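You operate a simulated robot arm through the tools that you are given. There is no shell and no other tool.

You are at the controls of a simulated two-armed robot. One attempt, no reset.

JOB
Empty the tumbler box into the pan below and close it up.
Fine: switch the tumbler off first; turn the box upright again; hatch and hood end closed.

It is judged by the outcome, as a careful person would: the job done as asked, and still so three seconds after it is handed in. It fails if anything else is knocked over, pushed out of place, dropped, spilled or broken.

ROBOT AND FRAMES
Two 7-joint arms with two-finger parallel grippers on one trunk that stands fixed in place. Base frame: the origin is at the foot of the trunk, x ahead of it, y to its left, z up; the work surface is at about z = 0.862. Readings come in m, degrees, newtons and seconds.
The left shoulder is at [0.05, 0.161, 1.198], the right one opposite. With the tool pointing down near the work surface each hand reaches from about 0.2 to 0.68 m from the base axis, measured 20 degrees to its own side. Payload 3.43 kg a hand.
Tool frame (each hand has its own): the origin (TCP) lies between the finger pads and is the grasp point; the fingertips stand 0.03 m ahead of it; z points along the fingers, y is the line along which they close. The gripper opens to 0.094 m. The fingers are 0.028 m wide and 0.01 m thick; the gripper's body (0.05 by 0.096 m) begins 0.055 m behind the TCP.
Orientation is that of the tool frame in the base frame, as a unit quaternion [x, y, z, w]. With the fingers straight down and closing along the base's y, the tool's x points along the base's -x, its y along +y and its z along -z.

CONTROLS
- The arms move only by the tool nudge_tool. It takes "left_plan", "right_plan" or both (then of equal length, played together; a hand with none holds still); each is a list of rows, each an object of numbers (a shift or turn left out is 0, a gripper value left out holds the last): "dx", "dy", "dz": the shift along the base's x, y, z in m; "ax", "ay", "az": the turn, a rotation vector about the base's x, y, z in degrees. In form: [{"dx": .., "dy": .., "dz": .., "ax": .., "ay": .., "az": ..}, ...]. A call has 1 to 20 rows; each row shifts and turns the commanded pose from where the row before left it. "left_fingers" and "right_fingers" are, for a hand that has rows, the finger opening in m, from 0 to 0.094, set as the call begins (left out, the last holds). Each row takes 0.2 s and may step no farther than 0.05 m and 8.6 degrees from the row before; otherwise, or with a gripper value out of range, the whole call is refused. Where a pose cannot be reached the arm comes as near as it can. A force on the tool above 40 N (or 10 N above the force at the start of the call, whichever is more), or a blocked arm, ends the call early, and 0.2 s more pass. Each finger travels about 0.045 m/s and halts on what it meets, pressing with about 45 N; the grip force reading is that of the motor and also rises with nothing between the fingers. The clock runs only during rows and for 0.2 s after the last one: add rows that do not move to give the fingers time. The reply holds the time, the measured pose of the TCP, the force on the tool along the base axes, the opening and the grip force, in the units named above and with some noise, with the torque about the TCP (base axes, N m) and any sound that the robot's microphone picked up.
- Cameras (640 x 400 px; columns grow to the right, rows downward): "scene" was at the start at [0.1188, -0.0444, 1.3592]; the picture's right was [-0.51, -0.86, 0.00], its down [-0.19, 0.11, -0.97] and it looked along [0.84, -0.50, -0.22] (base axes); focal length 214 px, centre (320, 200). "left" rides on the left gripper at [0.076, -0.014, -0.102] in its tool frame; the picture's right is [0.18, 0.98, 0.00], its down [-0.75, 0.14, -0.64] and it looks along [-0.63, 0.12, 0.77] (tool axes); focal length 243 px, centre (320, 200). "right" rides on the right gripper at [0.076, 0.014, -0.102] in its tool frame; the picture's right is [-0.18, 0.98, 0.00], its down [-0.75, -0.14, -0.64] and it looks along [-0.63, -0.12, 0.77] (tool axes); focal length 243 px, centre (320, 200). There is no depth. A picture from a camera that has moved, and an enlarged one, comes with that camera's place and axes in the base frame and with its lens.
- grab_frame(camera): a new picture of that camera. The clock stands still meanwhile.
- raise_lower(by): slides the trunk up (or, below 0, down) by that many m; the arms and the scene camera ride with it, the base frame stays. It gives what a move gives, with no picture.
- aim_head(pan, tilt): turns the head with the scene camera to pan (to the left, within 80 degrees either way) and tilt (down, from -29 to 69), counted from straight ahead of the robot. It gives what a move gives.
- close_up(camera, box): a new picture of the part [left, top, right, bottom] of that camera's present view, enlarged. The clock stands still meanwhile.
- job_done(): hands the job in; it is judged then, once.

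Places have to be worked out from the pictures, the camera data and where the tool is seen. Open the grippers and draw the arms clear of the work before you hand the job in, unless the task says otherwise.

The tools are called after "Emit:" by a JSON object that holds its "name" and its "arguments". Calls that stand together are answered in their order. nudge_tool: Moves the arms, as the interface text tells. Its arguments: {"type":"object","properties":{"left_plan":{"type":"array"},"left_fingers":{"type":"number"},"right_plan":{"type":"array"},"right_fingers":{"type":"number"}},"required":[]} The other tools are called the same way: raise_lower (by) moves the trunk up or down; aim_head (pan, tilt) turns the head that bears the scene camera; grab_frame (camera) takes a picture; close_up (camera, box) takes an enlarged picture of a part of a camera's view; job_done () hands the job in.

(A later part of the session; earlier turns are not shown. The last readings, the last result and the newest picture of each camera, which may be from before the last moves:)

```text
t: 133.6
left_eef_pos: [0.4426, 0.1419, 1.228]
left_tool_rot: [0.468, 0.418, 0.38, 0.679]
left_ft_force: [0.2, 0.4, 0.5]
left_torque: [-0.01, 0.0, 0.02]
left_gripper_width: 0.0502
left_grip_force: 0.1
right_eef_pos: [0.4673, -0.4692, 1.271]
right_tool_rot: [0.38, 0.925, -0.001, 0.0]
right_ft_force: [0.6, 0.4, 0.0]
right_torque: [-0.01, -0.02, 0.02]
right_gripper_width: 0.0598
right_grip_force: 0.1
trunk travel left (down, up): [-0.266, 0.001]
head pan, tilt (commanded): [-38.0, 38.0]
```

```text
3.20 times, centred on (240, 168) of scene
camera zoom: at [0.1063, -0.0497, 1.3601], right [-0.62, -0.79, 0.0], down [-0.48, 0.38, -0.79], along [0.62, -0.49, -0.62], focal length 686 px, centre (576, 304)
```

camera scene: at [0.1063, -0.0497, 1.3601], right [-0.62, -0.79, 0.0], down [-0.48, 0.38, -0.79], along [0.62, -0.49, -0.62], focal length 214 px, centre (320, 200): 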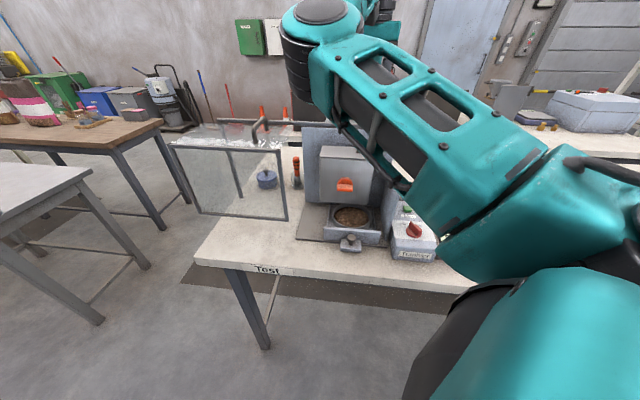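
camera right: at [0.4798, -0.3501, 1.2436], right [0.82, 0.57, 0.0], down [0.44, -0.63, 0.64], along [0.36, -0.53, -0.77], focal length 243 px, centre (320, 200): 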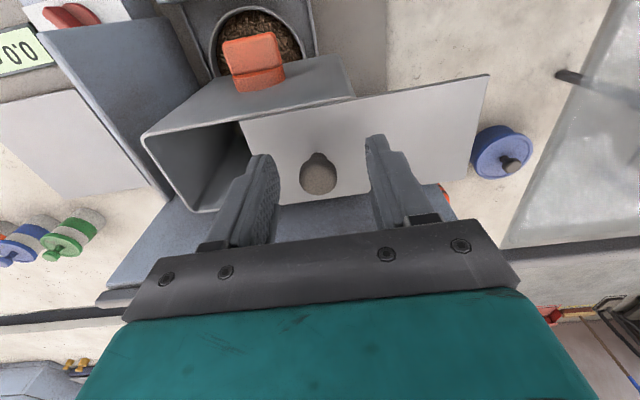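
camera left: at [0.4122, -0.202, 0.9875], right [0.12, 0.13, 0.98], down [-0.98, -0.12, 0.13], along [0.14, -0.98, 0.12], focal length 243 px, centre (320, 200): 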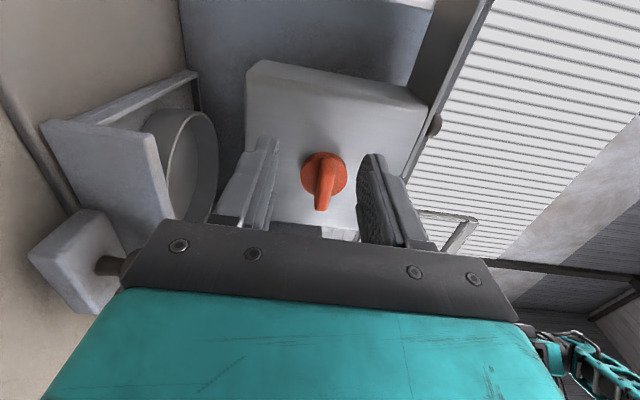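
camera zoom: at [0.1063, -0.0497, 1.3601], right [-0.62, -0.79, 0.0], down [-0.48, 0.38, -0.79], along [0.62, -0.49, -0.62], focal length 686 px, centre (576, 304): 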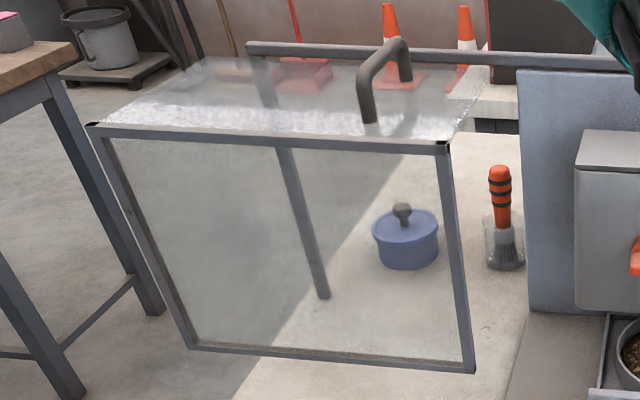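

The hatch is shut and the box level. Now the hood: its handle bar runs front to back at about r = -0.258 with its top at z = 1.185. I'll bring the right hand above the handle, tilted 25° outward to gain reach.

Emit:
{"name": "nudge_tool", "arguments": {"right_plan": [{"dx": 0.0282, "dy": 0.0337, "dz": 0.0, "ax": -2.93, "ay": -2.96}, {"dx": 0.0282, "dy": 0.0337, "dz": 0.0, "ax": -2.93, "ay": -2.96}, {"dx": 0.0282, "dy": 0.0337, "dz": 0.0, "ax": -2.93, "ay": -2.96}, {"dx": 0.0282, "dy": 0.0337, "dz": 0.0, "ax": -2.93, "ay": -2.96}, {"dx": 0.0282, "dy": 0.0337, "dz": 0.0, "ax": -2.93, "ay": -2.96}]}}

Emit:
{"name": "grab_frame", "arguments": {"camera": "right"}}

Emit:
{"name": "grab_frame", "arguments": {"camera": "scene"}}

```text
t: 134.8
left_eef_pos: [0.4422, 0.1429, 1.2278]
left_tool_rot: [0.468, 0.419, 0.379, 0.679]
left_ft_force: [-0.3, 0.2, -0.8]
left_torque: [-0.03, 0.0, -0.01]
left_gripper_width: 0.05
left_grip_force: 0.0
right_eef_pos: [0.5178, -0.3227, 1.2304]
right_tool_rot: [0.372, 0.91, -0.069, 0.167]
right_ft_force: [-1.1, 0.7, 0.6]
right_torque: [-0.01, 0.02, -0.03]
right_gripper_width: 0.06
right_grip_force: 0.1
right hand out of reach, approached as far as the arm can: row 3, 4, 5
trunk travel left (down, up): [-0.266, 0.001]
head pan, tilt (commanded): [-38.0, 38.0]
```

```text
taken
camera right: at [0.4517, -0.2351, 1.3001], right [0.81, 0.58, 0.06], down [0.24, -0.43, 0.87], along [0.53, -0.69, -0.49], focal length 243 px, centre (320, 200)
```

right: 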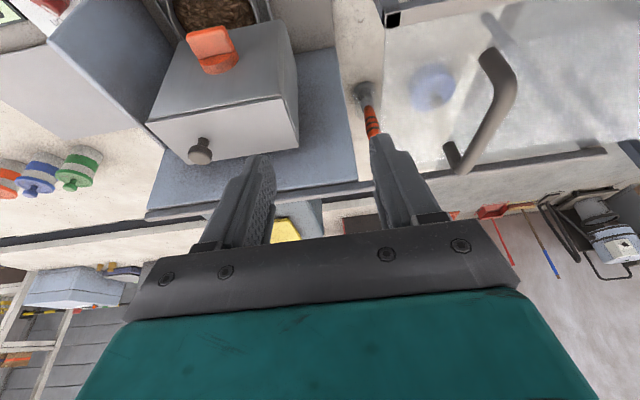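

```text
taken
camera scene: at [0.1061, -0.0486, 1.3603], right [-0.62, -0.79, 0.0], down [-0.48, 0.38, -0.79], along [0.62, -0.49, -0.61], focal length 214 px, centre (320, 200)
```

scene: 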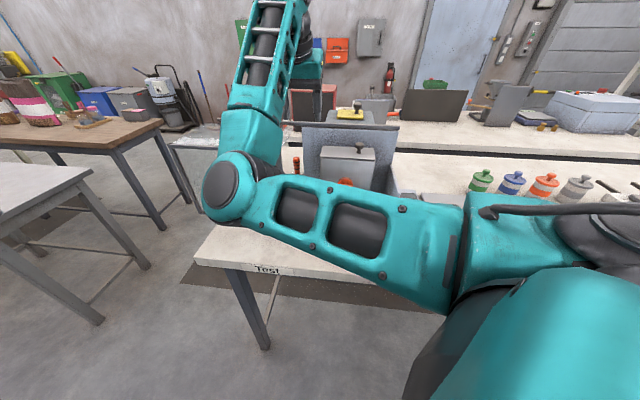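

The reach is fine but the wrist bend is at its limit, and tilting further eases it. I'll tilt to 45° first, then go on to the handle.

Emit:
{"name": "nudge_tool", "arguments": {"right_plan": [{"dz": 0.003, "ax": -4.22, "ay": -4.26}, {"dz": 0.003, "ax": -4.22, "ay": -4.26}, {"dz": 0.003, "ax": -4.22, "ay": -4.26}, {"dz": 0.003, "ax": -4.22, "ay": -4.26}]}}

Emit:
{"name": "nudge_tool", "arguments": {"right_plan": [{"dx": 0.024, "dy": 0.012}, {"dx": 0.024, "dy": 0.012}]}}

Emit:
{"name": "grab_frame", "arguments": {"camera": "right"}}

Emit:
{"name": "grab_frame", "arguments": {"camera": "scene"}}

```text
t: 135.8
left_eef_pos: [0.4434, 0.1426, 1.2289]
left_tool_rot: [0.468, 0.418, 0.379, 0.68]
left_ft_force: [0.3, -0.5, 0.3]
left_torque: [0.0, 0.02, -0.03]
left_gripper_width: 0.0501
left_grip_force: 0.1
right_eef_pos: [0.5101, -0.335, 1.2443]
right_tool_rot: [0.349, 0.856, -0.145, 0.352]
right_ft_force: [0.3, 0.1, 0.8]
right_torque: [0.01, 0.0, 0.01]
right_gripper_width: 0.06
right_grip_force: 0.1
right hand out of reach, approached as far as the arm can: row 2, 3, 4
trunk travel left (down, up): [-0.266, 0.001]
head pan, tilt (commanded): [-38.0, 38.0]
```

```text
t: 136.4
left_eef_pos: [0.4428, 0.1409, 1.2271]
left_tool_rot: [0.469, 0.419, 0.38, 0.679]
left_ft_force: [0.4, -0.1, -0.7]
left_torque: [0.02, -0.02, 0.01]
left_gripper_width: 0.0501
left_grip_force: 0.1
right_eef_pos: [0.5292, -0.3471, 1.254]
right_tool_rot: [0.35, 0.856, -0.146, 0.352]
right_ft_force: [-0.9, 0.3, -0.5]
right_torque: [0.02, 0.03, 0.0]
right_gripper_width: 0.0598
right_grip_force: 0.0
right hand out of reach, approached as far as the arm can: row 1, 2
trunk travel left (down, up): [-0.266, 0.001]
head pan, tilt (commanded): [-38.0, 38.0]
```

```text
taken
camera right: at [0.4501, -0.2483, 1.2731], right [0.78, 0.61, 0.13], down [-0.04, -0.16, 0.99], along [0.62, -0.78, -0.1], focal length 243 px, centre (320, 200)
```

right: 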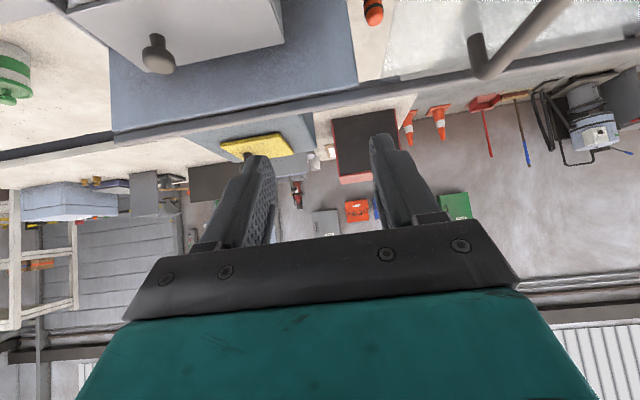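

```text
taken
camera scene: at [0.1067, -0.0499, 1.3601], right [-0.62, -0.79, 0.0], down [-0.49, 0.38, -0.79], along [0.62, -0.49, -0.62], focal length 214 px, centre (320, 200)
```

scene: 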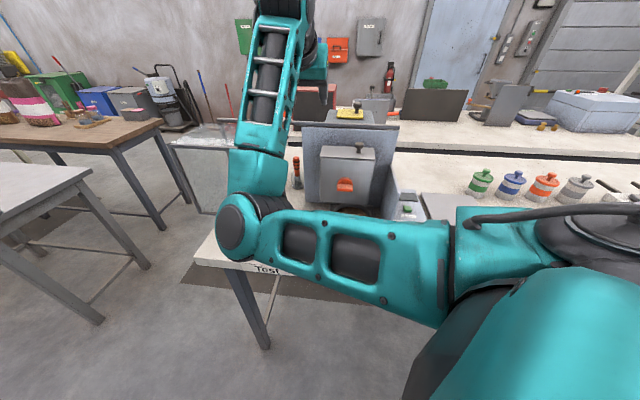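

The right arm can't get its wrist over to the handle from here, but the left arm is well placed to push the hood from its left side. I'll take the right arm out of the way first.

Emit:
{"name": "nudge_tool", "arguments": {"right_plan": [{"dx": -0.02, "dy": -0.02, "dz": 0.01, "ax": 4.22, "ay": 4.26}, {"dx": -0.03, "dy": -0.025, "dz": 0.01, "ax": 4.22, "ay": 4.26}, {"dx": -0.035, "dy": -0.03, "dz": 0.01, "ax": 4.22, "ay": 4.26}, {"dx": -0.035, "dy": -0.03, "dz": 0.01, "ax": 4.22, "ay": 4.26}, {"dx": -0.035, "dy": -0.03, "dz": 0.01, "ax": 4.22, "ay": 4.26}, {"dx": -0.035, "dy": -0.03, "dz": 0.01, "ax": 4.22, "ay": 4.26}, {"dx": -0.035, "dy": -0.03, "dz": 0.01, "ax": 4.22, "ay": 4.26}, {"dx": -0.03, "dy": -0.03, "dz": 0.01}]}}

Emit:
{"name": "aim_head", "arguments": {"pan": -20, "tilt": 35}}

Emit:
{"name": "grab_frame", "arguments": {"camera": "scene"}}

```text
t: 138.2
left_eef_pos: [0.4425, 0.1419, 1.2285]
left_tool_rot: [0.468, 0.419, 0.38, 0.68]
left_ft_force: [-0.3, -0.6, -0.1]
left_torque: [0.01, 0.02, 0.02]
left_gripper_width: 0.0499
left_grip_force: 0.1
right_eef_pos: [0.2752, -0.5742, 1.3319]
right_tool_rot: [0.379, 0.925, -0.01, 0.022]
right_ft_force: [-0.2, -0.6, 0.7]
right_torque: [-0.01, -0.02, 0.02]
right_gripper_width: 0.0598
right_grip_force: 0.2
trunk travel left (down, up): [-0.266, 0.001]
head pan, tilt (commanded): [-38.0, 38.0]
```

```text
t: 139.0
left_eef_pos: [0.4429, 0.1422, 1.2279]
left_tool_rot: [0.468, 0.419, 0.38, 0.679]
left_ft_force: [-0.3, 0.1, -0.3]
left_torque: [0.01, -0.04, 0.02]
left_gripper_width: 0.0499
left_grip_force: 0.0
right_eef_pos: [0.2755, -0.5748, 1.3318]
right_tool_rot: [0.38, 0.925, -0.01, 0.022]
right_ft_force: [-0.1, 0.2, 0.6]
right_torque: [0.01, -0.02, 0.01]
right_gripper_width: 0.06
right_grip_force: 0.0
trunk travel left (down, up): [-0.266, 0.001]
head pan, tilt (commanded): [-20.0, 35.0]
```

```text
taken
camera scene: at [0.1214, -0.027, 1.3647], right [-0.34, -0.94, 0.0], down [-0.54, 0.2, -0.82], along [0.77, -0.28, -0.57], focal length 214 px, centre (320, 200)
```

scene: 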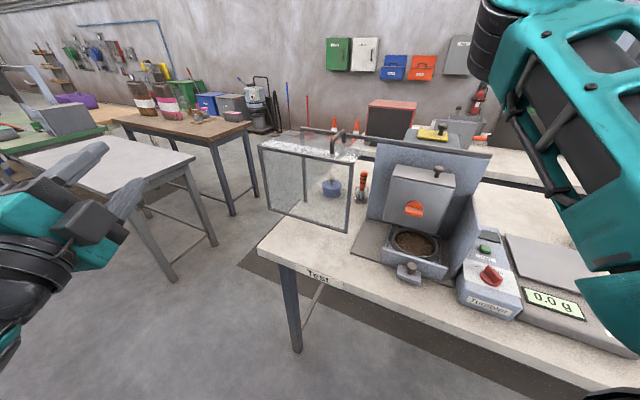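

A clear view now. I'll enlarge the hood to see its left side and posts.

Emit:
{"name": "close_up", "arguments": {"camera": "scene", "box": [240, 110, 400, 250]}}

Emit:
{"name": "grab_frame", "arguments": {"camera": "left"}}

```text
2.86 times, centred on (320, 180) of scene
camera zoom: at [0.1214, -0.027, 1.3647], right [-0.34, -0.94, 0.0], down [-0.54, 0.2, -0.82], along [0.77, -0.28, -0.57], focal length 613 px, centre (320, 257)
```

zoom: 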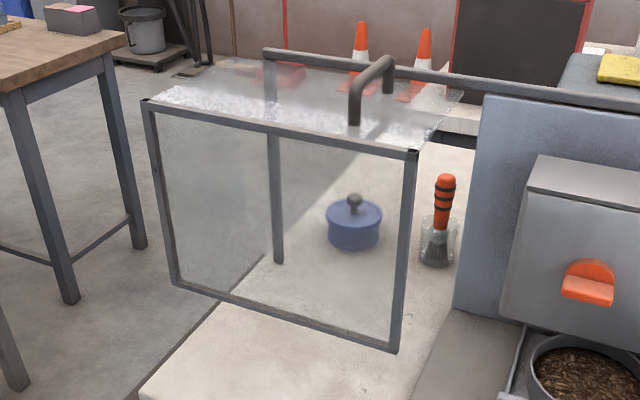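

```text
taken
camera left: at [0.3771, 0.2395, 1.1762], right [-0.05, 0.44, 0.9], down [-0.88, -0.44, 0.16], along [0.47, -0.78, 0.41], focal length 243 px, centre (320, 200)
```

left: 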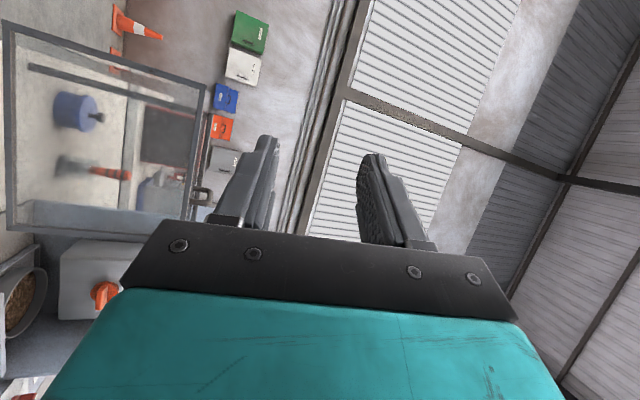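

The hood is only a front and a top pane on the rear rail, so I can push its front-left post to the right with the left hand. I'll lower the trunk 10 cm so the left arm reaches out better.

Emit:
{"name": "raise_lower", "arguments": {"by": -0.1}}

Emit:
{"name": "nudge_tool", "arguments": {"left_plan": [{"dx": 0.03, "dy": -0.01, "dz": -0.008, "ax": 0.9, "ay": 1.26, "az": -1.96}, {"dx": 0.03, "dy": -0.01, "dz": -0.008, "ax": 0.9, "ay": 1.26, "az": -1.96}, {"dx": 0.03, "dy": -0.01, "dz": -0.008, "ax": 0.9, "ay": 1.26, "az": -1.96}, {"dx": 0.03, "dy": -0.01, "dz": -0.008, "ax": 0.9, "ay": 1.26, "az": -1.96}, {"dx": 0.03, "dy": -0.01, "dz": -0.008, "ax": 0.9, "ay": 1.26, "az": -1.96}, {"dx": 0.03, "dy": -0.01, "dz": -0.008, "ax": 0.9, "ay": 1.26, "az": -1.96}], "left_fingers": 0.0}}

Emit:
{"name": "grab_frame", "arguments": {"camera": "scene"}}

Emit:
{"name": "grab_frame", "arguments": {"camera": "left"}}

```text
t: 140.3
left_eef_pos: [0.4423, 0.141, 1.1276]
left_tool_rot: [0.468, 0.418, 0.379, 0.679]
left_ft_force: [0.5, 0.5, -0.2]
left_torque: [-0.01, 0.02, -0.01]
left_gripper_width: 0.05
left_grip_force: 0.1
right_eef_pos: [0.2757, -0.5731, 1.2327]
right_tool_rot: [0.38, 0.925, -0.01, 0.023]
right_ft_force: [0.1, 0.8, -1.3]
right_torque: [0.03, -0.04, 0.03]
right_gripper_width: 0.0599
right_grip_force: 0.0
trunk travel left (down, up): [-0.166, 0.101]
head pan, tilt (commanded): [-20.0, 35.0]
```

```text
t: 141.7
left_eef_pos: [0.6241, 0.0824, 1.0824]
left_tool_rot: [0.564, 0.394, 0.296, 0.663]
left_ft_force: [-0.6, -0.5, 0.6]
left_torque: [0.0, 0.01, -0.01]
left_gripper_width: 0.0001
left_grip_force: 32.9
right_eef_pos: [0.2745, -0.5737, 1.2315]
right_tool_rot: [0.38, 0.924, -0.01, 0.022]
right_ft_force: [0.8, -0.6, -0.2]
right_torque: [0.0, 0.0, -0.02]
right_gripper_width: 0.0598
right_grip_force: 0.0
trunk travel left (down, up): [-0.166, 0.101]
head pan, tilt (commanded): [-20.0, 35.0]
```

```text
taken
camera scene: at [0.1216, -0.0269, 1.2646], right [-0.34, -0.94, 0.0], down [-0.54, 0.2, -0.82], along [0.77, -0.28, -0.57], focal length 214 px, centre (320, 200)
```

scene: 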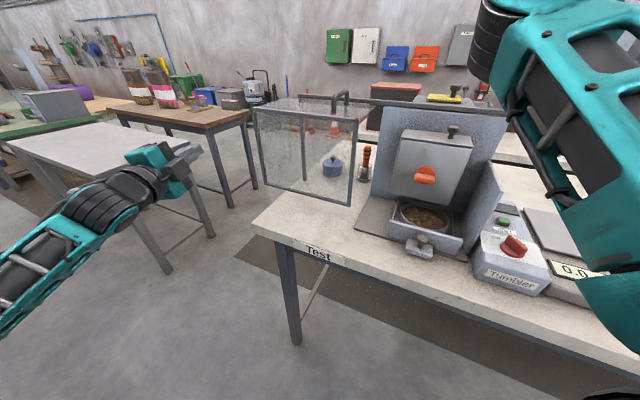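

```text
taken
camera left: at [0.5753, 0.1958, 1.048], right [0.15, 0.34, 0.93], down [-0.93, -0.27, 0.25], along [0.34, -0.9, 0.28], focal length 243 px, centre (320, 200)
```

left: 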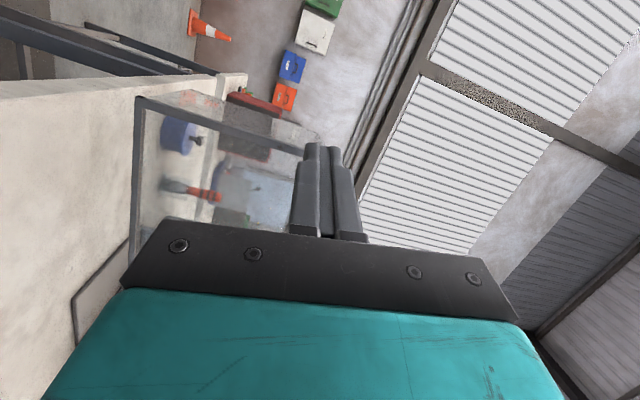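

The left hand moves well in this posture. I'll bring it to the front-left of the hood, 6 cm clear of the post.

Emit:
{"name": "nudge_tool", "arguments": {"left_plan": [{"dx": 0.0243, "dy": -0.0161, "dz": -0.009}, {"dx": 0.0243, "dy": -0.0161, "dz": -0.009}, {"dx": 0.0243, "dy": -0.0161, "dz": -0.009}, {"dx": 0.0243, "dy": -0.0161, "dz": -0.009}]}}

Emit:
{"name": "grab_frame", "arguments": {"camera": "scene"}}

Emit:
{"name": "grab_frame", "arguments": {"camera": "left"}}

```text
t: 142.7
left_eef_pos: [0.7206, 0.016, 1.043]
left_tool_rot: [0.565, 0.393, 0.295, 0.663]
left_ft_force: [0.1, 1.0, 0.8]
left_torque: [0.0, 0.0, 0.0]
left_gripper_width: 0.0
left_grip_force: 32.7
right_eef_pos: [0.2737, -0.5744, 1.2328]
right_tool_rot: [0.38, 0.924, -0.01, 0.022]
right_ft_force: [-0.2, 0.1, -0.2]
right_torque: [-0.04, -0.01, -0.02]
right_gripper_width: 0.0598
right_grip_force: 0.0
trunk travel left (down, up): [-0.166, 0.101]
head pan, tilt (commanded): [-20.0, 35.0]
```

```text
taken
camera scene: at [0.1216, -0.0271, 1.2646], right [-0.34, -0.94, 0.0], down [-0.54, 0.2, -0.82], along [0.77, -0.28, -0.57], focal length 214 px, centre (320, 200)
```

scene: 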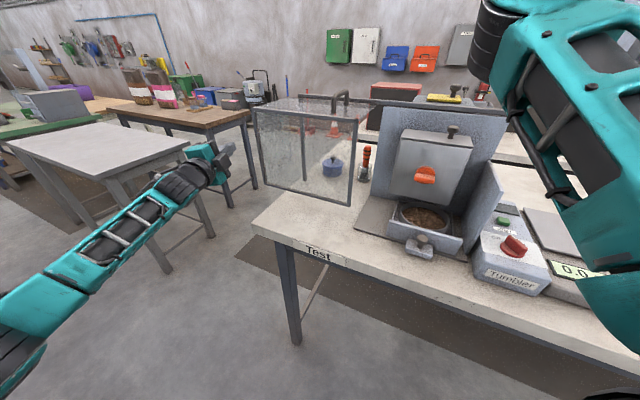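

```text
taken
camera left: at [0.6715, 0.1303, 1.0097], right [0.15, 0.34, 0.93], down [-0.93, -0.27, 0.25], along [0.34, -0.9, 0.28], focal length 243 px, centre (320, 200)
```

left: 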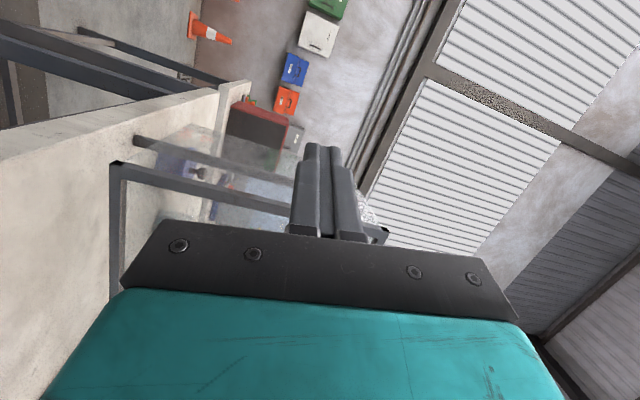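

On target. Now I'll move straight in along the machine's depth so the fingertips pass behind the front plane, still left of the post.

Emit:
{"name": "nudge_tool", "arguments": {"left_plan": [{"dx": 0.0089, "dy": -0.0088}, {"dx": 0.0089, "dy": -0.0088}, {"dx": 0.0089, "dy": -0.0088}, {"dx": 0.0089, "dy": -0.0088}]}}

Emit:
{"name": "grab_frame", "arguments": {"camera": "left"}}

Emit:
{"name": "close_up", "arguments": {"camera": "scene", "box": [180, 80, 380, 230]}}

```text
t: 143.7
left_eef_pos: [0.7557, -0.018, 1.0437]
left_tool_rot: [0.564, 0.394, 0.295, 0.663]
left_ft_force: [0.6, -0.2, 0.0]
left_torque: [-0.02, 0.01, -0.01]
left_gripper_width: 0.0
left_grip_force: 32.4
right_eef_pos: [0.2754, -0.5729, 1.2323]
right_tool_rot: [0.38, 0.925, -0.01, 0.023]
right_ft_force: [0.6, 0.0, 0.8]
right_torque: [0.01, 0.02, 0.05]
right_gripper_width: 0.06
right_grip_force: 0.1
trunk travel left (down, up): [-0.166, 0.101]
head pan, tilt (commanded): [-20.0, 35.0]
```

```text
taken
camera left: at [0.7064, 0.096, 1.0102], right [0.15, 0.34, 0.93], down [-0.93, -0.27, 0.25], along [0.34, -0.9, 0.28], focal length 243 px, centre (320, 200)
```

left: 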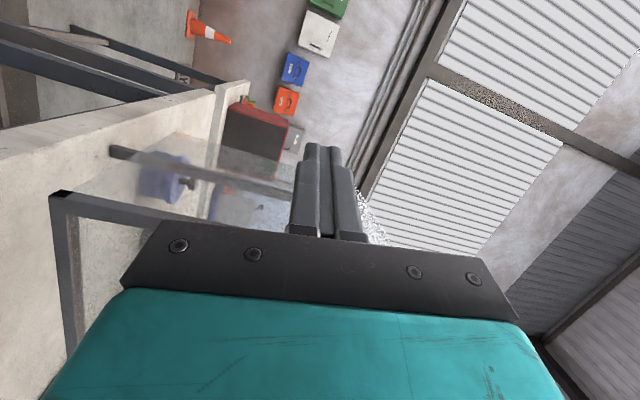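

```text
2.67 times, centred on (280, 155) of scene
camera zoom: at [0.1215, -0.027, 1.2647], right [-0.34, -0.94, 0.0], down [-0.54, 0.2, -0.82], along [0.77, -0.28, -0.57], focal length 572 px, centre (427, 320)
```

zoom: 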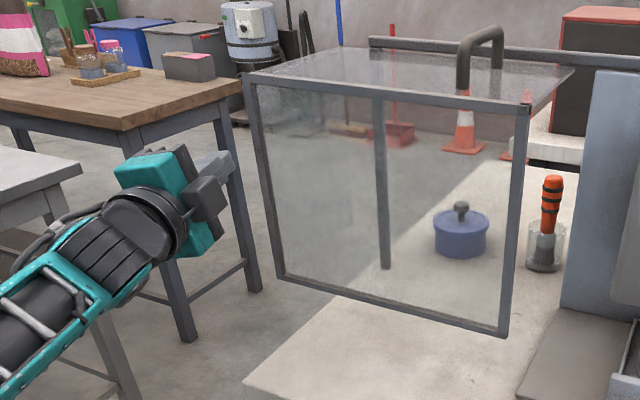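

The fingertips are behind the front plane, left of the post. Now I'll move right along the hood's travel until they meet the post.

Emit:
{"name": "nudge_tool", "arguments": {"left_plan": [{"dx": -0.00703, "dy": -0.00711}, {"dx": -0.00703, "dy": -0.00711}, {"dx": -0.00703, "dy": -0.00711}, {"dx": -0.00703, "dy": -0.00711}]}}

Emit:
{"name": "close_up", "arguments": {"camera": "scene", "box": [180, 80, 380, 230]}}

```text
t: 144.7
left_eef_pos: [0.7266, -0.0469, 1.0432]
left_tool_rot: [0.564, 0.394, 0.295, 0.663]
left_ft_force: [0.0, 1.0, -0.8]
left_torque: [0.01, -0.04, 0.0]
left_gripper_width: 0.0
left_grip_force: 33.1
right_eef_pos: [0.2746, -0.573, 1.2326]
right_tool_rot: [0.38, 0.925, -0.011, 0.022]
right_ft_force: [-0.1, 0.1, -0.6]
right_torque: [-0.03, 0.01, -0.01]
right_gripper_width: 0.0604
right_grip_force: 0.0
trunk travel left (down, up): [-0.166, 0.101]
head pan, tilt (commanded): [-20.0, 35.0]
```

```text
2.67 times, centred on (280, 155) of scene
camera zoom: at [0.1215, -0.0268, 1.2647], right [-0.34, -0.94, 0.0], down [-0.54, 0.2, -0.82], along [0.77, -0.28, -0.57], focal length 572 px, centre (427, 320)
```

zoom: 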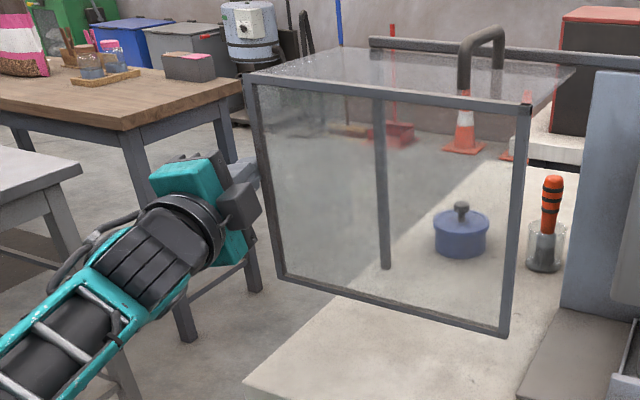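

About to make contact. I'll keep pushing gently along the travel.

Emit:
{"name": "nudge_tool", "arguments": {"left_plan": [{"dx": -0.00703, "dy": -0.00711}, {"dx": -0.00703, "dy": -0.00711}, {"dx": -0.00703, "dy": -0.00711}]}}

Emit:
{"name": "close_up", "arguments": {"camera": "scene", "box": [180, 80, 380, 230]}}

```text
t: 145.5
left_eef_pos: [0.7043, -0.0675, 1.0438]
left_tool_rot: [0.564, 0.394, 0.295, 0.663]
left_ft_force: [-0.2, 0.0, 0.0]
left_torque: [0.01, -0.02, -0.02]
left_gripper_width: 0.0
left_grip_force: 33.0
right_eef_pos: [0.2743, -0.5745, 1.2317]
right_tool_rot: [0.38, 0.925, -0.011, 0.023]
right_ft_force: [-0.2, 0.2, 0.2]
right_torque: [0.02, -0.01, -0.03]
right_gripper_width: 0.0597
right_grip_force: 0.1
trunk travel left (down, up): [-0.166, 0.101]
head pan, tilt (commanded): [-20.0, 35.0]
```

```text
2.67 times, centred on (280, 155) of scene
camera zoom: at [0.1215, -0.0268, 1.2647], right [-0.34, -0.94, 0.0], down [-0.54, 0.2, -0.82], along [0.77, -0.28, -0.57], focal length 572 px, centre (427, 320)
```

zoom: 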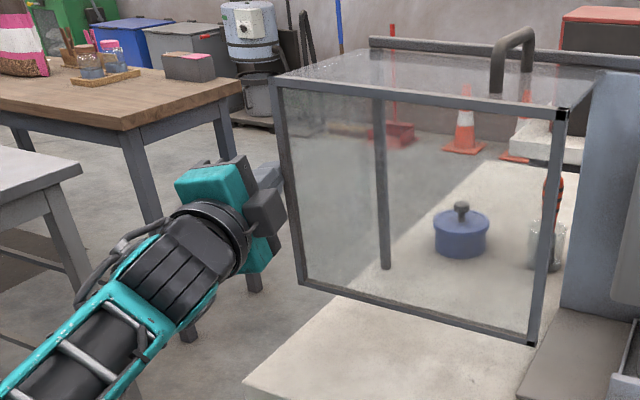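

The hood slides easily with the push. I'll carry on.

Emit:
{"name": "nudge_tool", "arguments": {"left_plan": [{"dx": -0.0084, "dy": -0.0085}, {"dx": -0.0084, "dy": -0.0085}, {"dx": -0.0084, "dy": -0.0085}, {"dx": -0.0084, "dy": -0.0085}, {"dx": -0.0084, "dy": -0.0085}, {"dx": -0.0084, "dy": -0.0085}]}}

Emit:
{"name": "grab_frame", "arguments": {"camera": "scene"}}

```text
t: 146.9
left_eef_pos: [0.6558, -0.1201, 1.0447]
left_tool_rot: [0.564, 0.394, 0.295, 0.663]
left_ft_force: [-0.2, 0.3, 0.0]
left_torque: [0.03, 0.03, 0.0]
left_gripper_width: 0.0
left_grip_force: 33.3
right_eef_pos: [0.2748, -0.5731, 1.2319]
right_tool_rot: [0.38, 0.925, -0.009, 0.023]
right_ft_force: [-0.4, -0.1, 0.0]
right_torque: [-0.01, 0.02, 0.0]
right_gripper_width: 0.06
right_grip_force: 0.0
trunk travel left (down, up): [-0.166, 0.101]
head pan, tilt (commanded): [-20.0, 35.0]
```

```text
taken
camera scene: at [0.1215, -0.0268, 1.2647], right [-0.34, -0.94, 0.0], down [-0.54, 0.2, -0.82], along [0.77, -0.28, -0.57], focal length 214 px, centre (320, 200)
```

scene: 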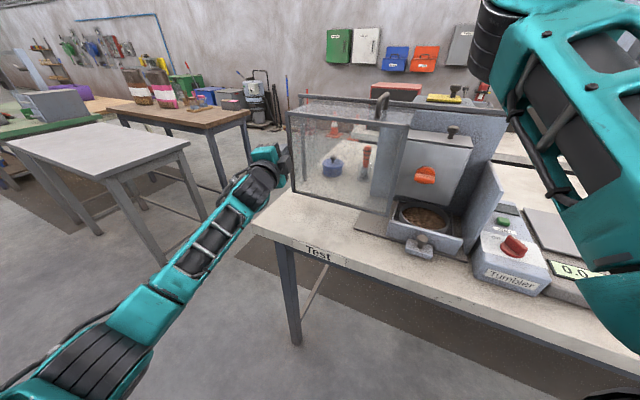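

Emit:
{"name": "close_up", "arguments": {"camera": "scene", "box": [280, 80, 500, 260]}}

```text
2.22 times, centred on (390, 170) of scene
camera zoom: at [0.1215, -0.0268, 1.2647], right [-0.34, -0.94, 0.0], down [-0.54, 0.2, -0.82], along [0.77, -0.28, -0.57], focal length 477 px, centre (164, 267)
```

zoom: 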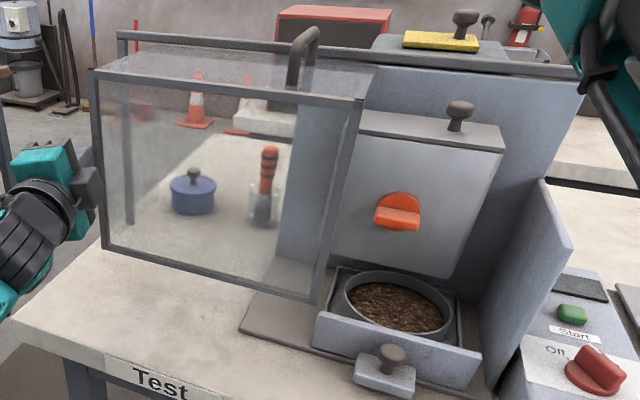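

The hood is passing over the box freely. I'll continue in measured steps, watching the clearance over the hatch knob.

Emit:
{"name": "nudge_tool", "arguments": {"left_plan": [{"dx": -0.0074, "dy": -0.007}, {"dx": -0.0074, "dy": -0.007}, {"dx": -0.0074, "dy": -0.007}, {"dx": -0.0074, "dy": -0.007}, {"dx": -0.0074, "dy": -0.007}, {"dx": -0.0074, "dy": -0.007}, {"dx": -0.0074, "dy": -0.007}]}}

Emit:
{"name": "close_up", "arguments": {"camera": "scene", "box": [280, 80, 500, 260]}}

```text
t: 148.5
left_eef_pos: [0.6047, -0.1674, 1.0428]
left_tool_rot: [0.564, 0.394, 0.295, 0.663]
left_ft_force: [-0.2, 0.1, -0.9]
left_torque: [0.03, -0.02, -0.01]
left_gripper_width: 0.0
left_grip_force: 33.0
right_eef_pos: [0.2753, -0.5724, 1.2326]
right_tool_rot: [0.38, 0.925, -0.009, 0.022]
right_ft_force: [0.6, 0.8, 0.3]
right_torque: [-0.01, 0.0, -0.02]
right_gripper_width: 0.0602
right_grip_force: 0.2
trunk travel left (down, up): [-0.166, 0.101]
head pan, tilt (commanded): [-20.0, 35.0]
```

```text
2.22 times, centred on (390, 170) of scene
camera zoom: at [0.1215, -0.0268, 1.2647], right [-0.34, -0.94, 0.0], down [-0.54, 0.2, -0.82], along [0.77, -0.28, -0.57], focal length 477 px, centre (164, 267)
```

zoom: 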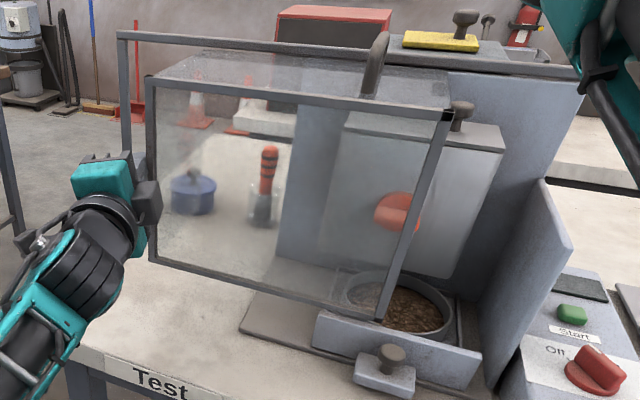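

Clear of the knob by over a centimetre. I'll push on.

Emit:
{"name": "nudge_tool", "arguments": {"left_plan": [{"dx": -0.00703, "dy": -0.00711}, {"dx": -0.00703, "dy": -0.00711}, {"dx": -0.00703, "dy": -0.00711}, {"dx": -0.00703, "dy": -0.00711}, {"dx": -0.00703, "dy": -0.00711}, {"dx": -0.00703, "dy": -0.00711}, {"dx": -0.00703, "dy": -0.00711}]}}

Emit:
{"name": "close_up", "arguments": {"camera": "scene", "box": [280, 80, 500, 260]}}

```text
t: 150.1
left_eef_pos: [0.5549, -0.2187, 1.0442]
left_tool_rot: [0.565, 0.394, 0.295, 0.663]
left_ft_force: [0.3, 0.4, 0.9]
left_torque: [0.02, 0.0, -0.01]
left_gripper_width: 0.0
left_grip_force: 33.3
right_eef_pos: [0.2749, -0.5732, 1.2316]
right_tool_rot: [0.381, 0.924, -0.01, 0.022]
right_ft_force: [-0.3, -0.4, -0.2]
right_torque: [-0.01, -0.01, 0.03]
right_gripper_width: 0.0599
right_grip_force: 0.0
trunk travel left (down, up): [-0.166, 0.101]
head pan, tilt (commanded): [-20.0, 35.0]
```

```text
2.22 times, centred on (390, 170) of scene
camera zoom: at [0.1213, -0.0267, 1.2647], right [-0.34, -0.94, 0.0], down [-0.54, 0.2, -0.82], along [0.77, -0.28, -0.57], focal length 477 px, centre (164, 267)
```

zoom: 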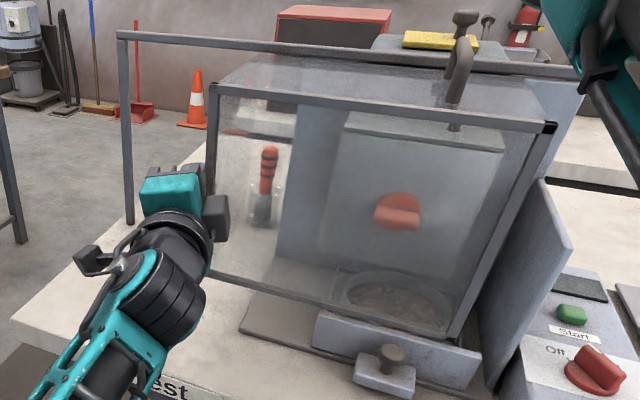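

Nearly there. The last 5 cm go in smaller steps until it stops.

Emit:
{"name": "nudge_tool", "arguments": {"left_plan": [{"dx": -0.00703, "dy": -0.00711}, {"dx": -0.00703, "dy": -0.00711}, {"dx": -0.00703, "dy": -0.00711}]}}

Emit:
{"name": "close_up", "arguments": {"camera": "scene", "box": [280, 80, 500, 260]}}

```text
t: 150.9
left_eef_pos: [0.5365, -0.2361, 1.0418]
left_tool_rot: [0.564, 0.395, 0.298, 0.661]
left_ft_force: [0.9, 1.5, 0.9]
left_torque: [-0.05, -0.03, 0.01]
left_gripper_width: 0.0
left_grip_force: 33.1
right_eef_pos: [0.2746, -0.5731, 1.2318]
right_tool_rot: [0.38, 0.925, -0.01, 0.022]
right_ft_force: [-0.1, 0.3, -0.5]
right_torque: [-0.01, -0.05, 0.01]
right_gripper_width: 0.0602
right_grip_force: 0.1
trunk travel left (down, up): [-0.166, 0.101]
head pan, tilt (commanded): [-20.0, 35.0]
```

```text
2.22 times, centred on (390, 170) of scene
camera zoom: at [0.1215, -0.0266, 1.2647], right [-0.34, -0.94, 0.0], down [-0.54, 0.2, -0.82], along [0.77, -0.28, -0.57], focal length 477 px, centre (164, 267)
```

zoom: 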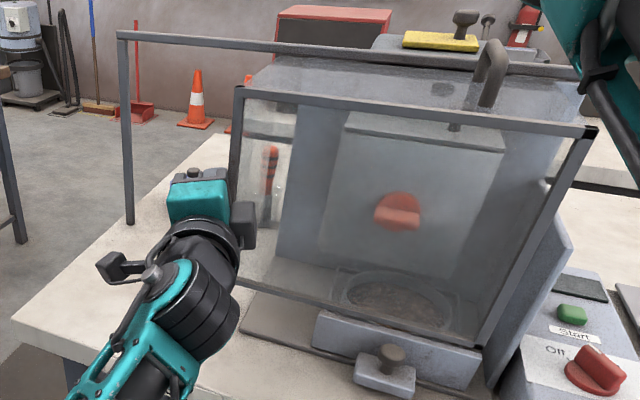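

Emit:
{"name": "nudge_tool", "arguments": {"left_plan": [{"dx": -0.00563, "dy": -0.00569}, {"dx": -0.00563, "dy": -0.00569}, {}]}}

Emit:
{"name": "close_up", "arguments": {"camera": "scene", "box": [280, 80, 500, 260]}}

```text
t: 151.7
left_eef_pos: [0.524, -0.2459, 1.0399]
left_tool_rot: [0.565, 0.395, 0.299, 0.66]
left_ft_force: [1.3, 1.2, 1.9]
left_torque: [-0.04, -0.02, 0.07]
left_gripper_width: 0.0
left_grip_force: 33.3
right_eef_pos: [0.2753, -0.5729, 1.2321]
right_tool_rot: [0.38, 0.925, -0.01, 0.022]
right_ft_force: [-0.4, 0.5, -0.3]
right_torque: [-0.02, 0.0, -0.03]
right_gripper_width: 0.06
right_grip_force: 0.0
trunk travel left (down, up): [-0.166, 0.101]
head pan, tilt (commanded): [-20.0, 35.0]
```

```text
2.22 times, centred on (390, 170) of scene
camera zoom: at [0.1214, -0.0267, 1.2647], right [-0.34, -0.94, 0.0], down [-0.54, 0.2, -0.82], along [0.77, -0.28, -0.57], focal length 477 px, centre (164, 267)
```

zoom: 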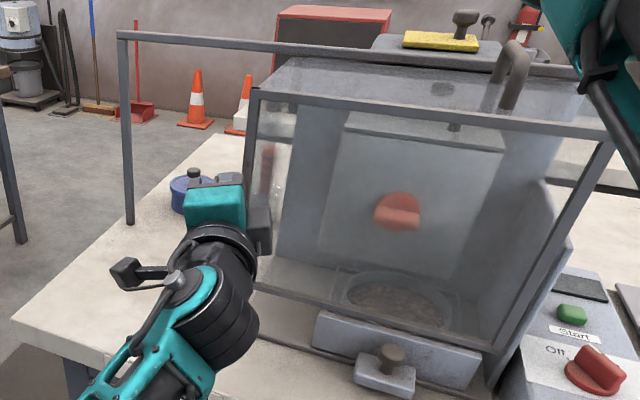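

Emit:
{"name": "nudge_tool", "arguments": {"left_plan": [{"dx": -0.00492, "dy": -0.00498}, {"dx": -0.00492, "dy": -0.00498}, {}]}}

Emit:
{"name": "close_up", "arguments": {"camera": "scene", "box": [280, 80, 500, 260]}}

```text
t: 152.5
left_eef_pos: [0.5188, -0.255, 1.0398]
left_tool_rot: [0.566, 0.395, 0.3, 0.659]
left_ft_force: [1.4, 1.3, 1.3]
left_torque: [0.01, -0.03, 0.02]
left_gripper_width: 0.0002
left_grip_force: 33.1
right_eef_pos: [0.2742, -0.5736, 1.2332]
right_tool_rot: [0.38, 0.925, -0.011, 0.022]
right_ft_force: [-0.7, -0.5, -0.2]
right_torque: [-0.03, 0.01, 0.01]
right_gripper_width: 0.0601
right_grip_force: 0.1
trunk travel left (down, up): [-0.166, 0.101]
head pan, tilt (commanded): [-20.0, 35.0]
```

```text
2.22 times, centred on (390, 170) of scene
camera zoom: at [0.1214, -0.0266, 1.2647], right [-0.34, -0.94, 0.0], down [-0.54, 0.2, -0.82], along [0.77, -0.28, -0.57], focal length 477 px, centre (164, 267)
```

zoom: 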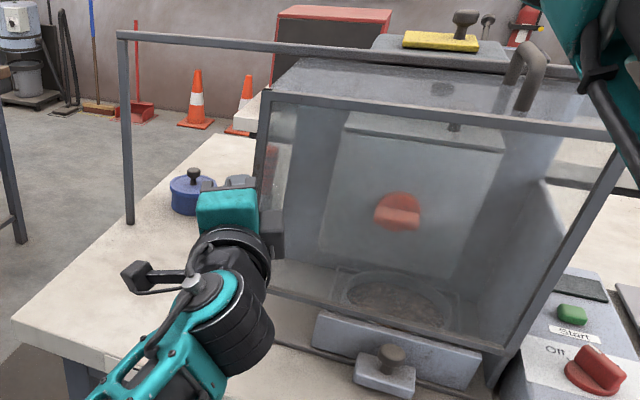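

Emit:
{"name": "nudge_tool", "arguments": {"left_plan": [{"dx": -0.00422, "dy": -0.00426}, {"dx": -0.00422, "dy": -0.00426}, {}]}}

Emit:
{"name": "close_up", "arguments": {"camera": "scene", "box": [280, 80, 500, 260]}}

```text
t: 153.3
left_eef_pos: [0.5121, -0.2585, 1.0377]
left_tool_rot: [0.564, 0.399, 0.302, 0.657]
left_ft_force: [16.1, 18.8, 9.7]
left_torque: [-0.14, -0.07, 0.41]
left_gripper_width: 0.0001
left_grip_force: 33.2
right_eef_pos: [0.2751, -0.5708, 1.2338]
right_tool_rot: [0.381, 0.924, -0.012, 0.022]
right_ft_force: [-0.3, -0.1, -0.2]
right_torque: [-0.02, -0.05, -0.03]
right_gripper_width: 0.0601
right_grip_force: 0.1
trunk travel left (down, up): [-0.166, 0.101]
head pan, tilt (commanded): [-20.0, 35.0]
```

```text
2.22 times, centred on (390, 170) of scene
camera zoom: at [0.1225, -0.0241, 1.2647], right [-0.34, -0.94, 0.0], down [-0.54, 0.19, -0.82], along [0.77, -0.28, -0.57], focal length 477 px, centre (164, 267)
```

zoom: 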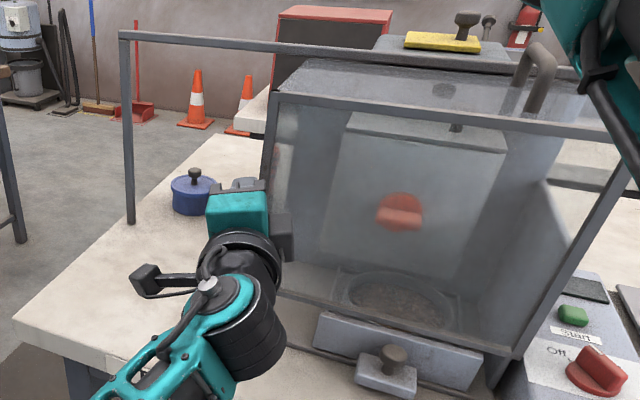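

The push meets a firm stop (about 25 N) with the hood's right edge at the machine's right edge, so it's closed. I'll back the left hand off to the left, then straight out.

Emit:
{"name": "nudge_tool", "arguments": {"left_plan": [{"dx": 0.00703, "dy": 0.00711}, {"dx": 0.00703, "dy": 0.00711}, {"dx": 0.00703, "dy": 0.00711}, {"dx": 0.00703, "dy": 0.00711}, {"dx": -0.014, "dy": 0.014}, {"dx": -0.014, "dy": 0.014}, {"dx": -0.014, "dy": 0.014}, {"dx": -0.014, "dy": 0.014}, {"dx": -0.014, "dy": 0.014}]}}

Emit:
{"name": "grab_frame", "arguments": {"camera": "scene"}}

```text
t: 155.3
left_eef_pos: [0.4624, -0.1711, 1.0409]
left_tool_rot: [0.564, 0.394, 0.295, 0.663]
left_ft_force: [0.3, -0.2, -0.2]
left_torque: [0.03, 0.04, 0.02]
left_gripper_width: 0.0002
left_grip_force: 32.7
right_eef_pos: [0.2753, -0.5727, 1.2323]
right_tool_rot: [0.381, 0.924, -0.01, 0.022]
right_ft_force: [-0.3, 0.2, -1.0]
right_torque: [0.0, 0.01, -0.01]
right_gripper_width: 0.06
right_grip_force: 0.1
trunk travel left (down, up): [-0.166, 0.101]
head pan, tilt (commanded): [-20.0, 35.0]
```

```text
taken
camera scene: at [0.1214, -0.0268, 1.2647], right [-0.34, -0.94, 0.0], down [-0.54, 0.2, -0.82], along [0.77, -0.28, -0.57], focal length 214 px, centre (320, 200)
```

scene: 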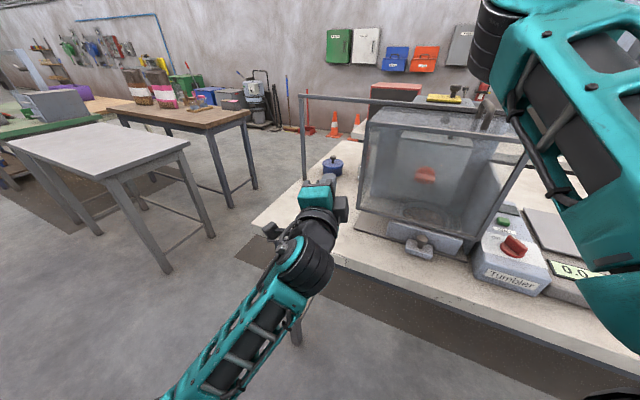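

The hood stays shut. I'll draw the left arm well away to the left and the right arm up and out, with both grippers open.

Emit:
{"name": "nudge_tool", "arguments": {"left_plan": [{"dy": 0.035, "dz": 0.008}, {"dy": 0.035, "dz": 0.008}, {"dy": 0.035, "dz": 0.008}, {"dy": 0.035, "dz": 0.008}, {"dy": 0.035, "dz": 0.008}, {"dy": 0.035, "dz": 0.008}, {"dy": 0.035, "dz": 0.008}], "right_plan": [{"dy": -0.008, "dz": 0.018}, {"dy": -0.008, "dz": 0.018}, {"dy": -0.008, "dz": 0.018}, {"dy": -0.008, "dz": 0.018}, {"dy": -0.008, "dz": 0.018}, {"dy": -0.008, "dz": 0.018}, {}], "left_fingers": 0.08, "right_fingers": 0.08}}

Emit:
{"name": "aim_head", "arguments": {"pan": -42, "tilt": 32}}

Emit:
{"name": "grab_frame", "arguments": {"camera": "scene"}}

Emit:
{"name": "grab_frame", "arguments": {"camera": "right"}}

```text
t: 156.9
left_eef_pos: [0.4634, 0.0752, 1.0985]
left_tool_rot: [0.563, 0.395, 0.295, 0.663]
left_ft_force: [0.0, 0.0, 0.6]
left_torque: [0.0, 0.02, 0.02]
left_gripper_width: 0.0799
left_grip_force: 0.1
right_eef_pos: [0.2724, -0.6176, 1.3334]
right_tool_rot: [0.38, 0.925, -0.011, 0.024]
right_ft_force: [-0.4, -0.3, 1.2]
right_torque: [0.01, 0.0, -0.02]
right_gripper_width: 0.08
right_grip_force: 0.1
right hand out of reach, approached as far as the arm can: row 6
trunk travel left (down, up): [-0.166, 0.101]
head pan, tilt (commanded): [-20.0, 35.0]
```

```text
t: 157.8
left_eef_pos: [0.4636, 0.0744, 1.0987]
left_tool_rot: [0.564, 0.394, 0.296, 0.662]
left_ft_force: [0.5, -0.2, -0.7]
left_torque: [0.0, 0.02, 0.03]
left_gripper_width: 0.0799
left_grip_force: 0.0
right_eef_pos: [0.2741, -0.6165, 1.332]
right_tool_rot: [0.38, 0.925, -0.012, 0.023]
right_ft_force: [0.1, 1.1, 0.3]
right_torque: [0.0, 0.0, 0.03]
right_gripper_width: 0.0803
right_grip_force: 0.0
trunk travel left (down, up): [-0.166, 0.101]
head pan, tilt (commanded): [-42.0, 32.0]
```

```text
taken
camera scene: at [0.1053, -0.0566, 1.2693], right [-0.67, -0.74, 0.0], down [-0.39, 0.35, -0.85], along [0.63, -0.57, -0.53], focal length 214 px, centre (320, 200)
```

scene: 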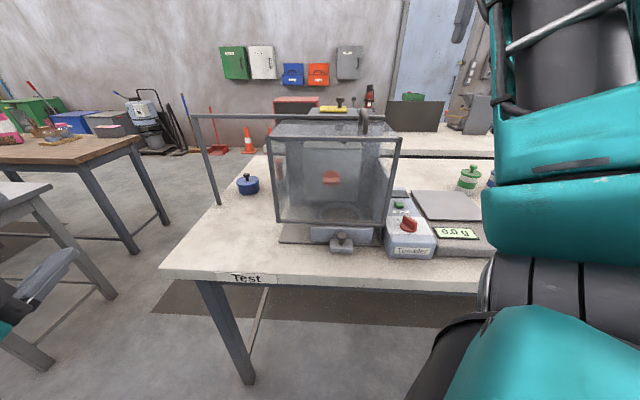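

```text
taken
camera right: at [0.2269, -0.5493, 1.4317], right [0.82, 0.57, 0.01], down [0.41, -0.61, 0.68], along [0.39, -0.56, -0.73], focal length 243 px, centre (320, 200)
```

right: 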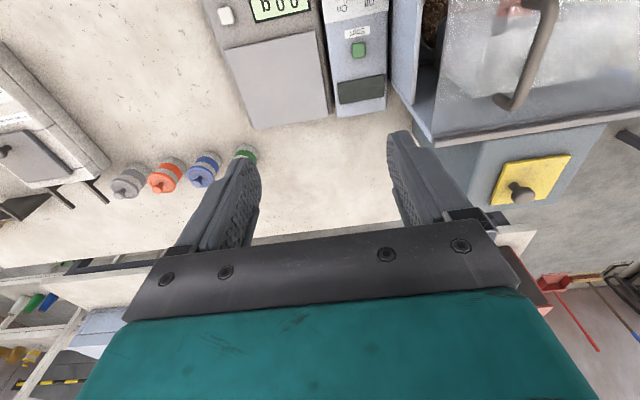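

Both arms are clear. I'll enlarge the machine for a final check of the hood, hatch, box, pan and dial.

Emit:
{"name": "close_up", "arguments": {"camera": "scene", "box": [250, 95, 450, 275]}}

Emit:
{"name": "close_up", "arguments": {"camera": "scene", "box": [370, 180, 450, 265]}}

Emit:
{"name": "close_up", "arguments": {"camera": "scene", "box": [265, 110, 405, 260]}}

```text
2.22 times, centred on (350, 185) of scene
camera zoom: at [0.1053, -0.0566, 1.2693], right [-0.67, -0.74, 0.0], down [-0.39, 0.35, -0.85], along [0.63, -0.57, -0.53], focal length 477 px, centre (253, 233)
```

zoom: 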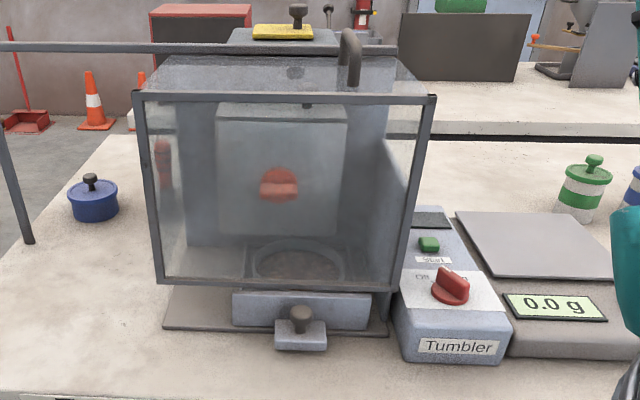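

```text
4.71 times, centred on (410, 222) of scene
camera zoom: at [0.1053, -0.0566, 1.2693], right [-0.67, -0.74, 0.0], down [-0.39, 0.35, -0.85], along [0.63, -0.57, -0.53], focal length 1009 px, centre (-104, 94)
```

zoom: 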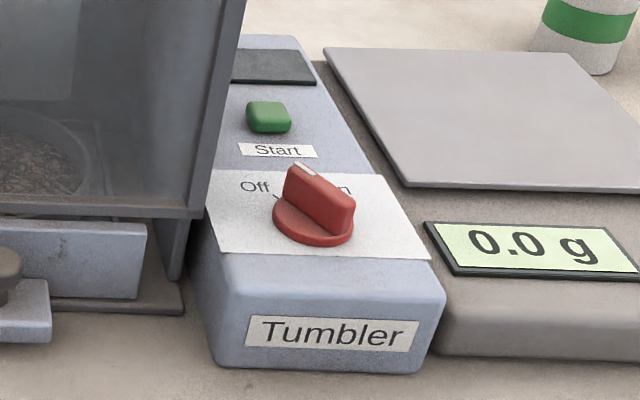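

```text
2.67 times, centred on (335, 185) of scene
camera zoom: at [0.1053, -0.0566, 1.2693], right [-0.67, -0.74, 0.0], down [-0.39, 0.35, -0.85], along [0.63, -0.57, -0.53], focal length 572 px, centre (280, 240)
```

zoom: 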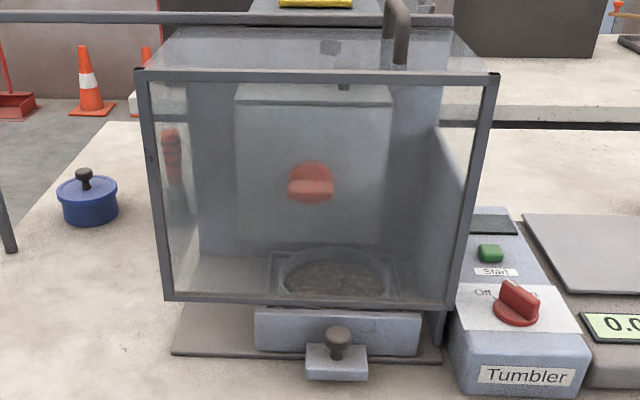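

Everything looks right. I'll take one tighter look at the dial pointer against its marks.

Emit:
{"name": "close_up", "arguments": {"camera": "scene", "box": [392, 208, 428, 236]}}

Emit:
{"name": "nudge_tool", "arguments": {"right_plan": [{"dx": 0.02, "dy": 0.02, "az": 4}, {"dx": 0.02, "dy": 0.02, "az": 4}, {"dx": 0.01, "dy": 0.02, "az": 4}, {"az": 4}]}}

Emit:
{"name": "close_up", "arguments": {"camera": "right", "box": [240, 0, 420, 120]}}

```text
14.29 times, centred on (410, 222) of scene
camera zoom: at [0.1053, -0.0566, 1.2693], right [-0.67, -0.74, 0.0], down [-0.39, 0.35, -0.85], along [0.63, -0.57, -0.53], focal length 3064 px, centre (-966, -114)
```

zoom: 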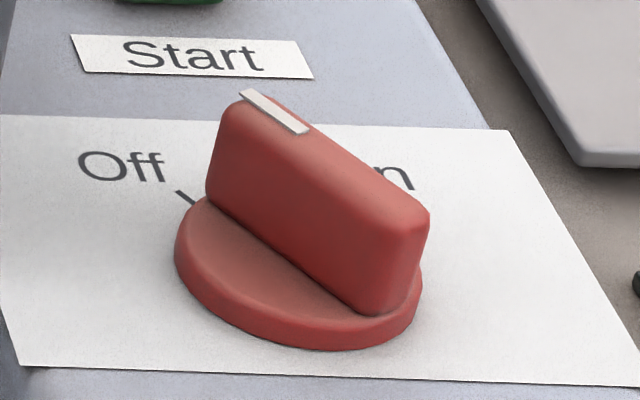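

```text
t: 158.8
left_eef_pos: [0.465, 0.0746, 1.0997]
left_tool_rot: [0.564, 0.394, 0.295, 0.663]
left_ft_force: [0.4, 0.4, -0.3]
left_torque: [0.0, 0.01, 0.02]
left_gripper_width: 0.0799
left_grip_force: 0.1
right_eef_pos: [0.3257, -0.558, 1.3324]
right_tool_rot: [0.247, 0.969, -0.007, 0.024]
right_ft_force: [-0.3, 0.8, -0.6]
right_torque: [0.0, 0.04, 0.03]
right_gripper_width: 0.0802
right_grip_force: 0.0
trunk travel left (down, up): [-0.166, 0.101]
head pan, tilt (commanded): [-42.0, 32.0]
```

```text
3.33 times, centred on (330, 60) of right
camera zoom: at [0.2614, -0.5053, 1.4316], right [0.63, 0.77, 0.01], down [0.57, -0.47, 0.68], along [0.53, -0.42, -0.73], focal length 809 px, centre (287, 667)
```

zoom: 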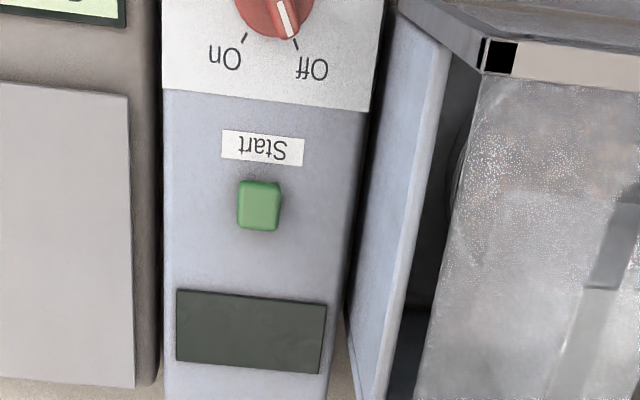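

The pointer is right on the Off mark. I'll draw the right hand back out to the side.

Emit:
{"name": "nudge_tool", "arguments": {"right_plan": [{"dx": -0.02, "dy": -0.02, "az": -4}, {"dx": -0.02, "dy": -0.02, "az": -4}, {"dx": -0.02, "dy": -0.02, "az": -4}, {}]}}

Emit:
{"name": "grab_frame", "arguments": {"camera": "scene"}}

```text
t: 159.8
left_eef_pos: [0.464, 0.0752, 1.1]
left_tool_rot: [0.564, 0.394, 0.295, 0.663]
left_ft_force: [-0.2, -0.1, -0.3]
left_torque: [0.01, 0.04, -0.02]
left_gripper_width: 0.0799
left_grip_force: 0.0
right_eef_pos: [0.2655, -0.6164, 1.3307]
right_tool_rot: [0.348, 0.937, -0.01, 0.023]
right_ft_force: [-0.2, 0.6, 0.1]
right_torque: [0.0, 0.02, -0.01]
right_gripper_width: 0.0797
right_grip_force: 0.0
trunk travel left (down, up): [-0.166, 0.101]
head pan, tilt (commanded): [-42.0, 32.0]
```

```text
taken
camera scene: at [0.1053, -0.0566, 1.2693], right [-0.67, -0.74, 0.0], down [-0.39, 0.35, -0.85], along [0.63, -0.57, -0.53], focal length 214 px, centre (320, 200)
```

scene: 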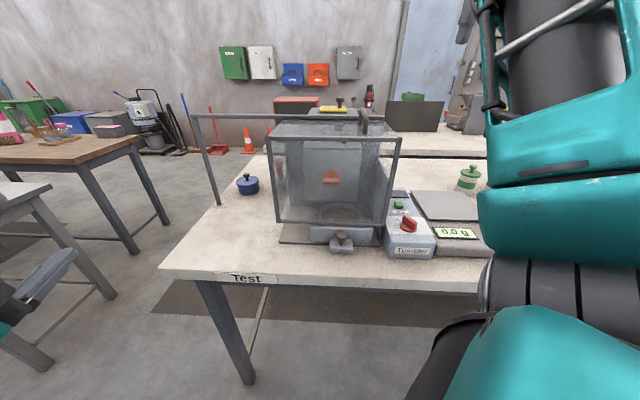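

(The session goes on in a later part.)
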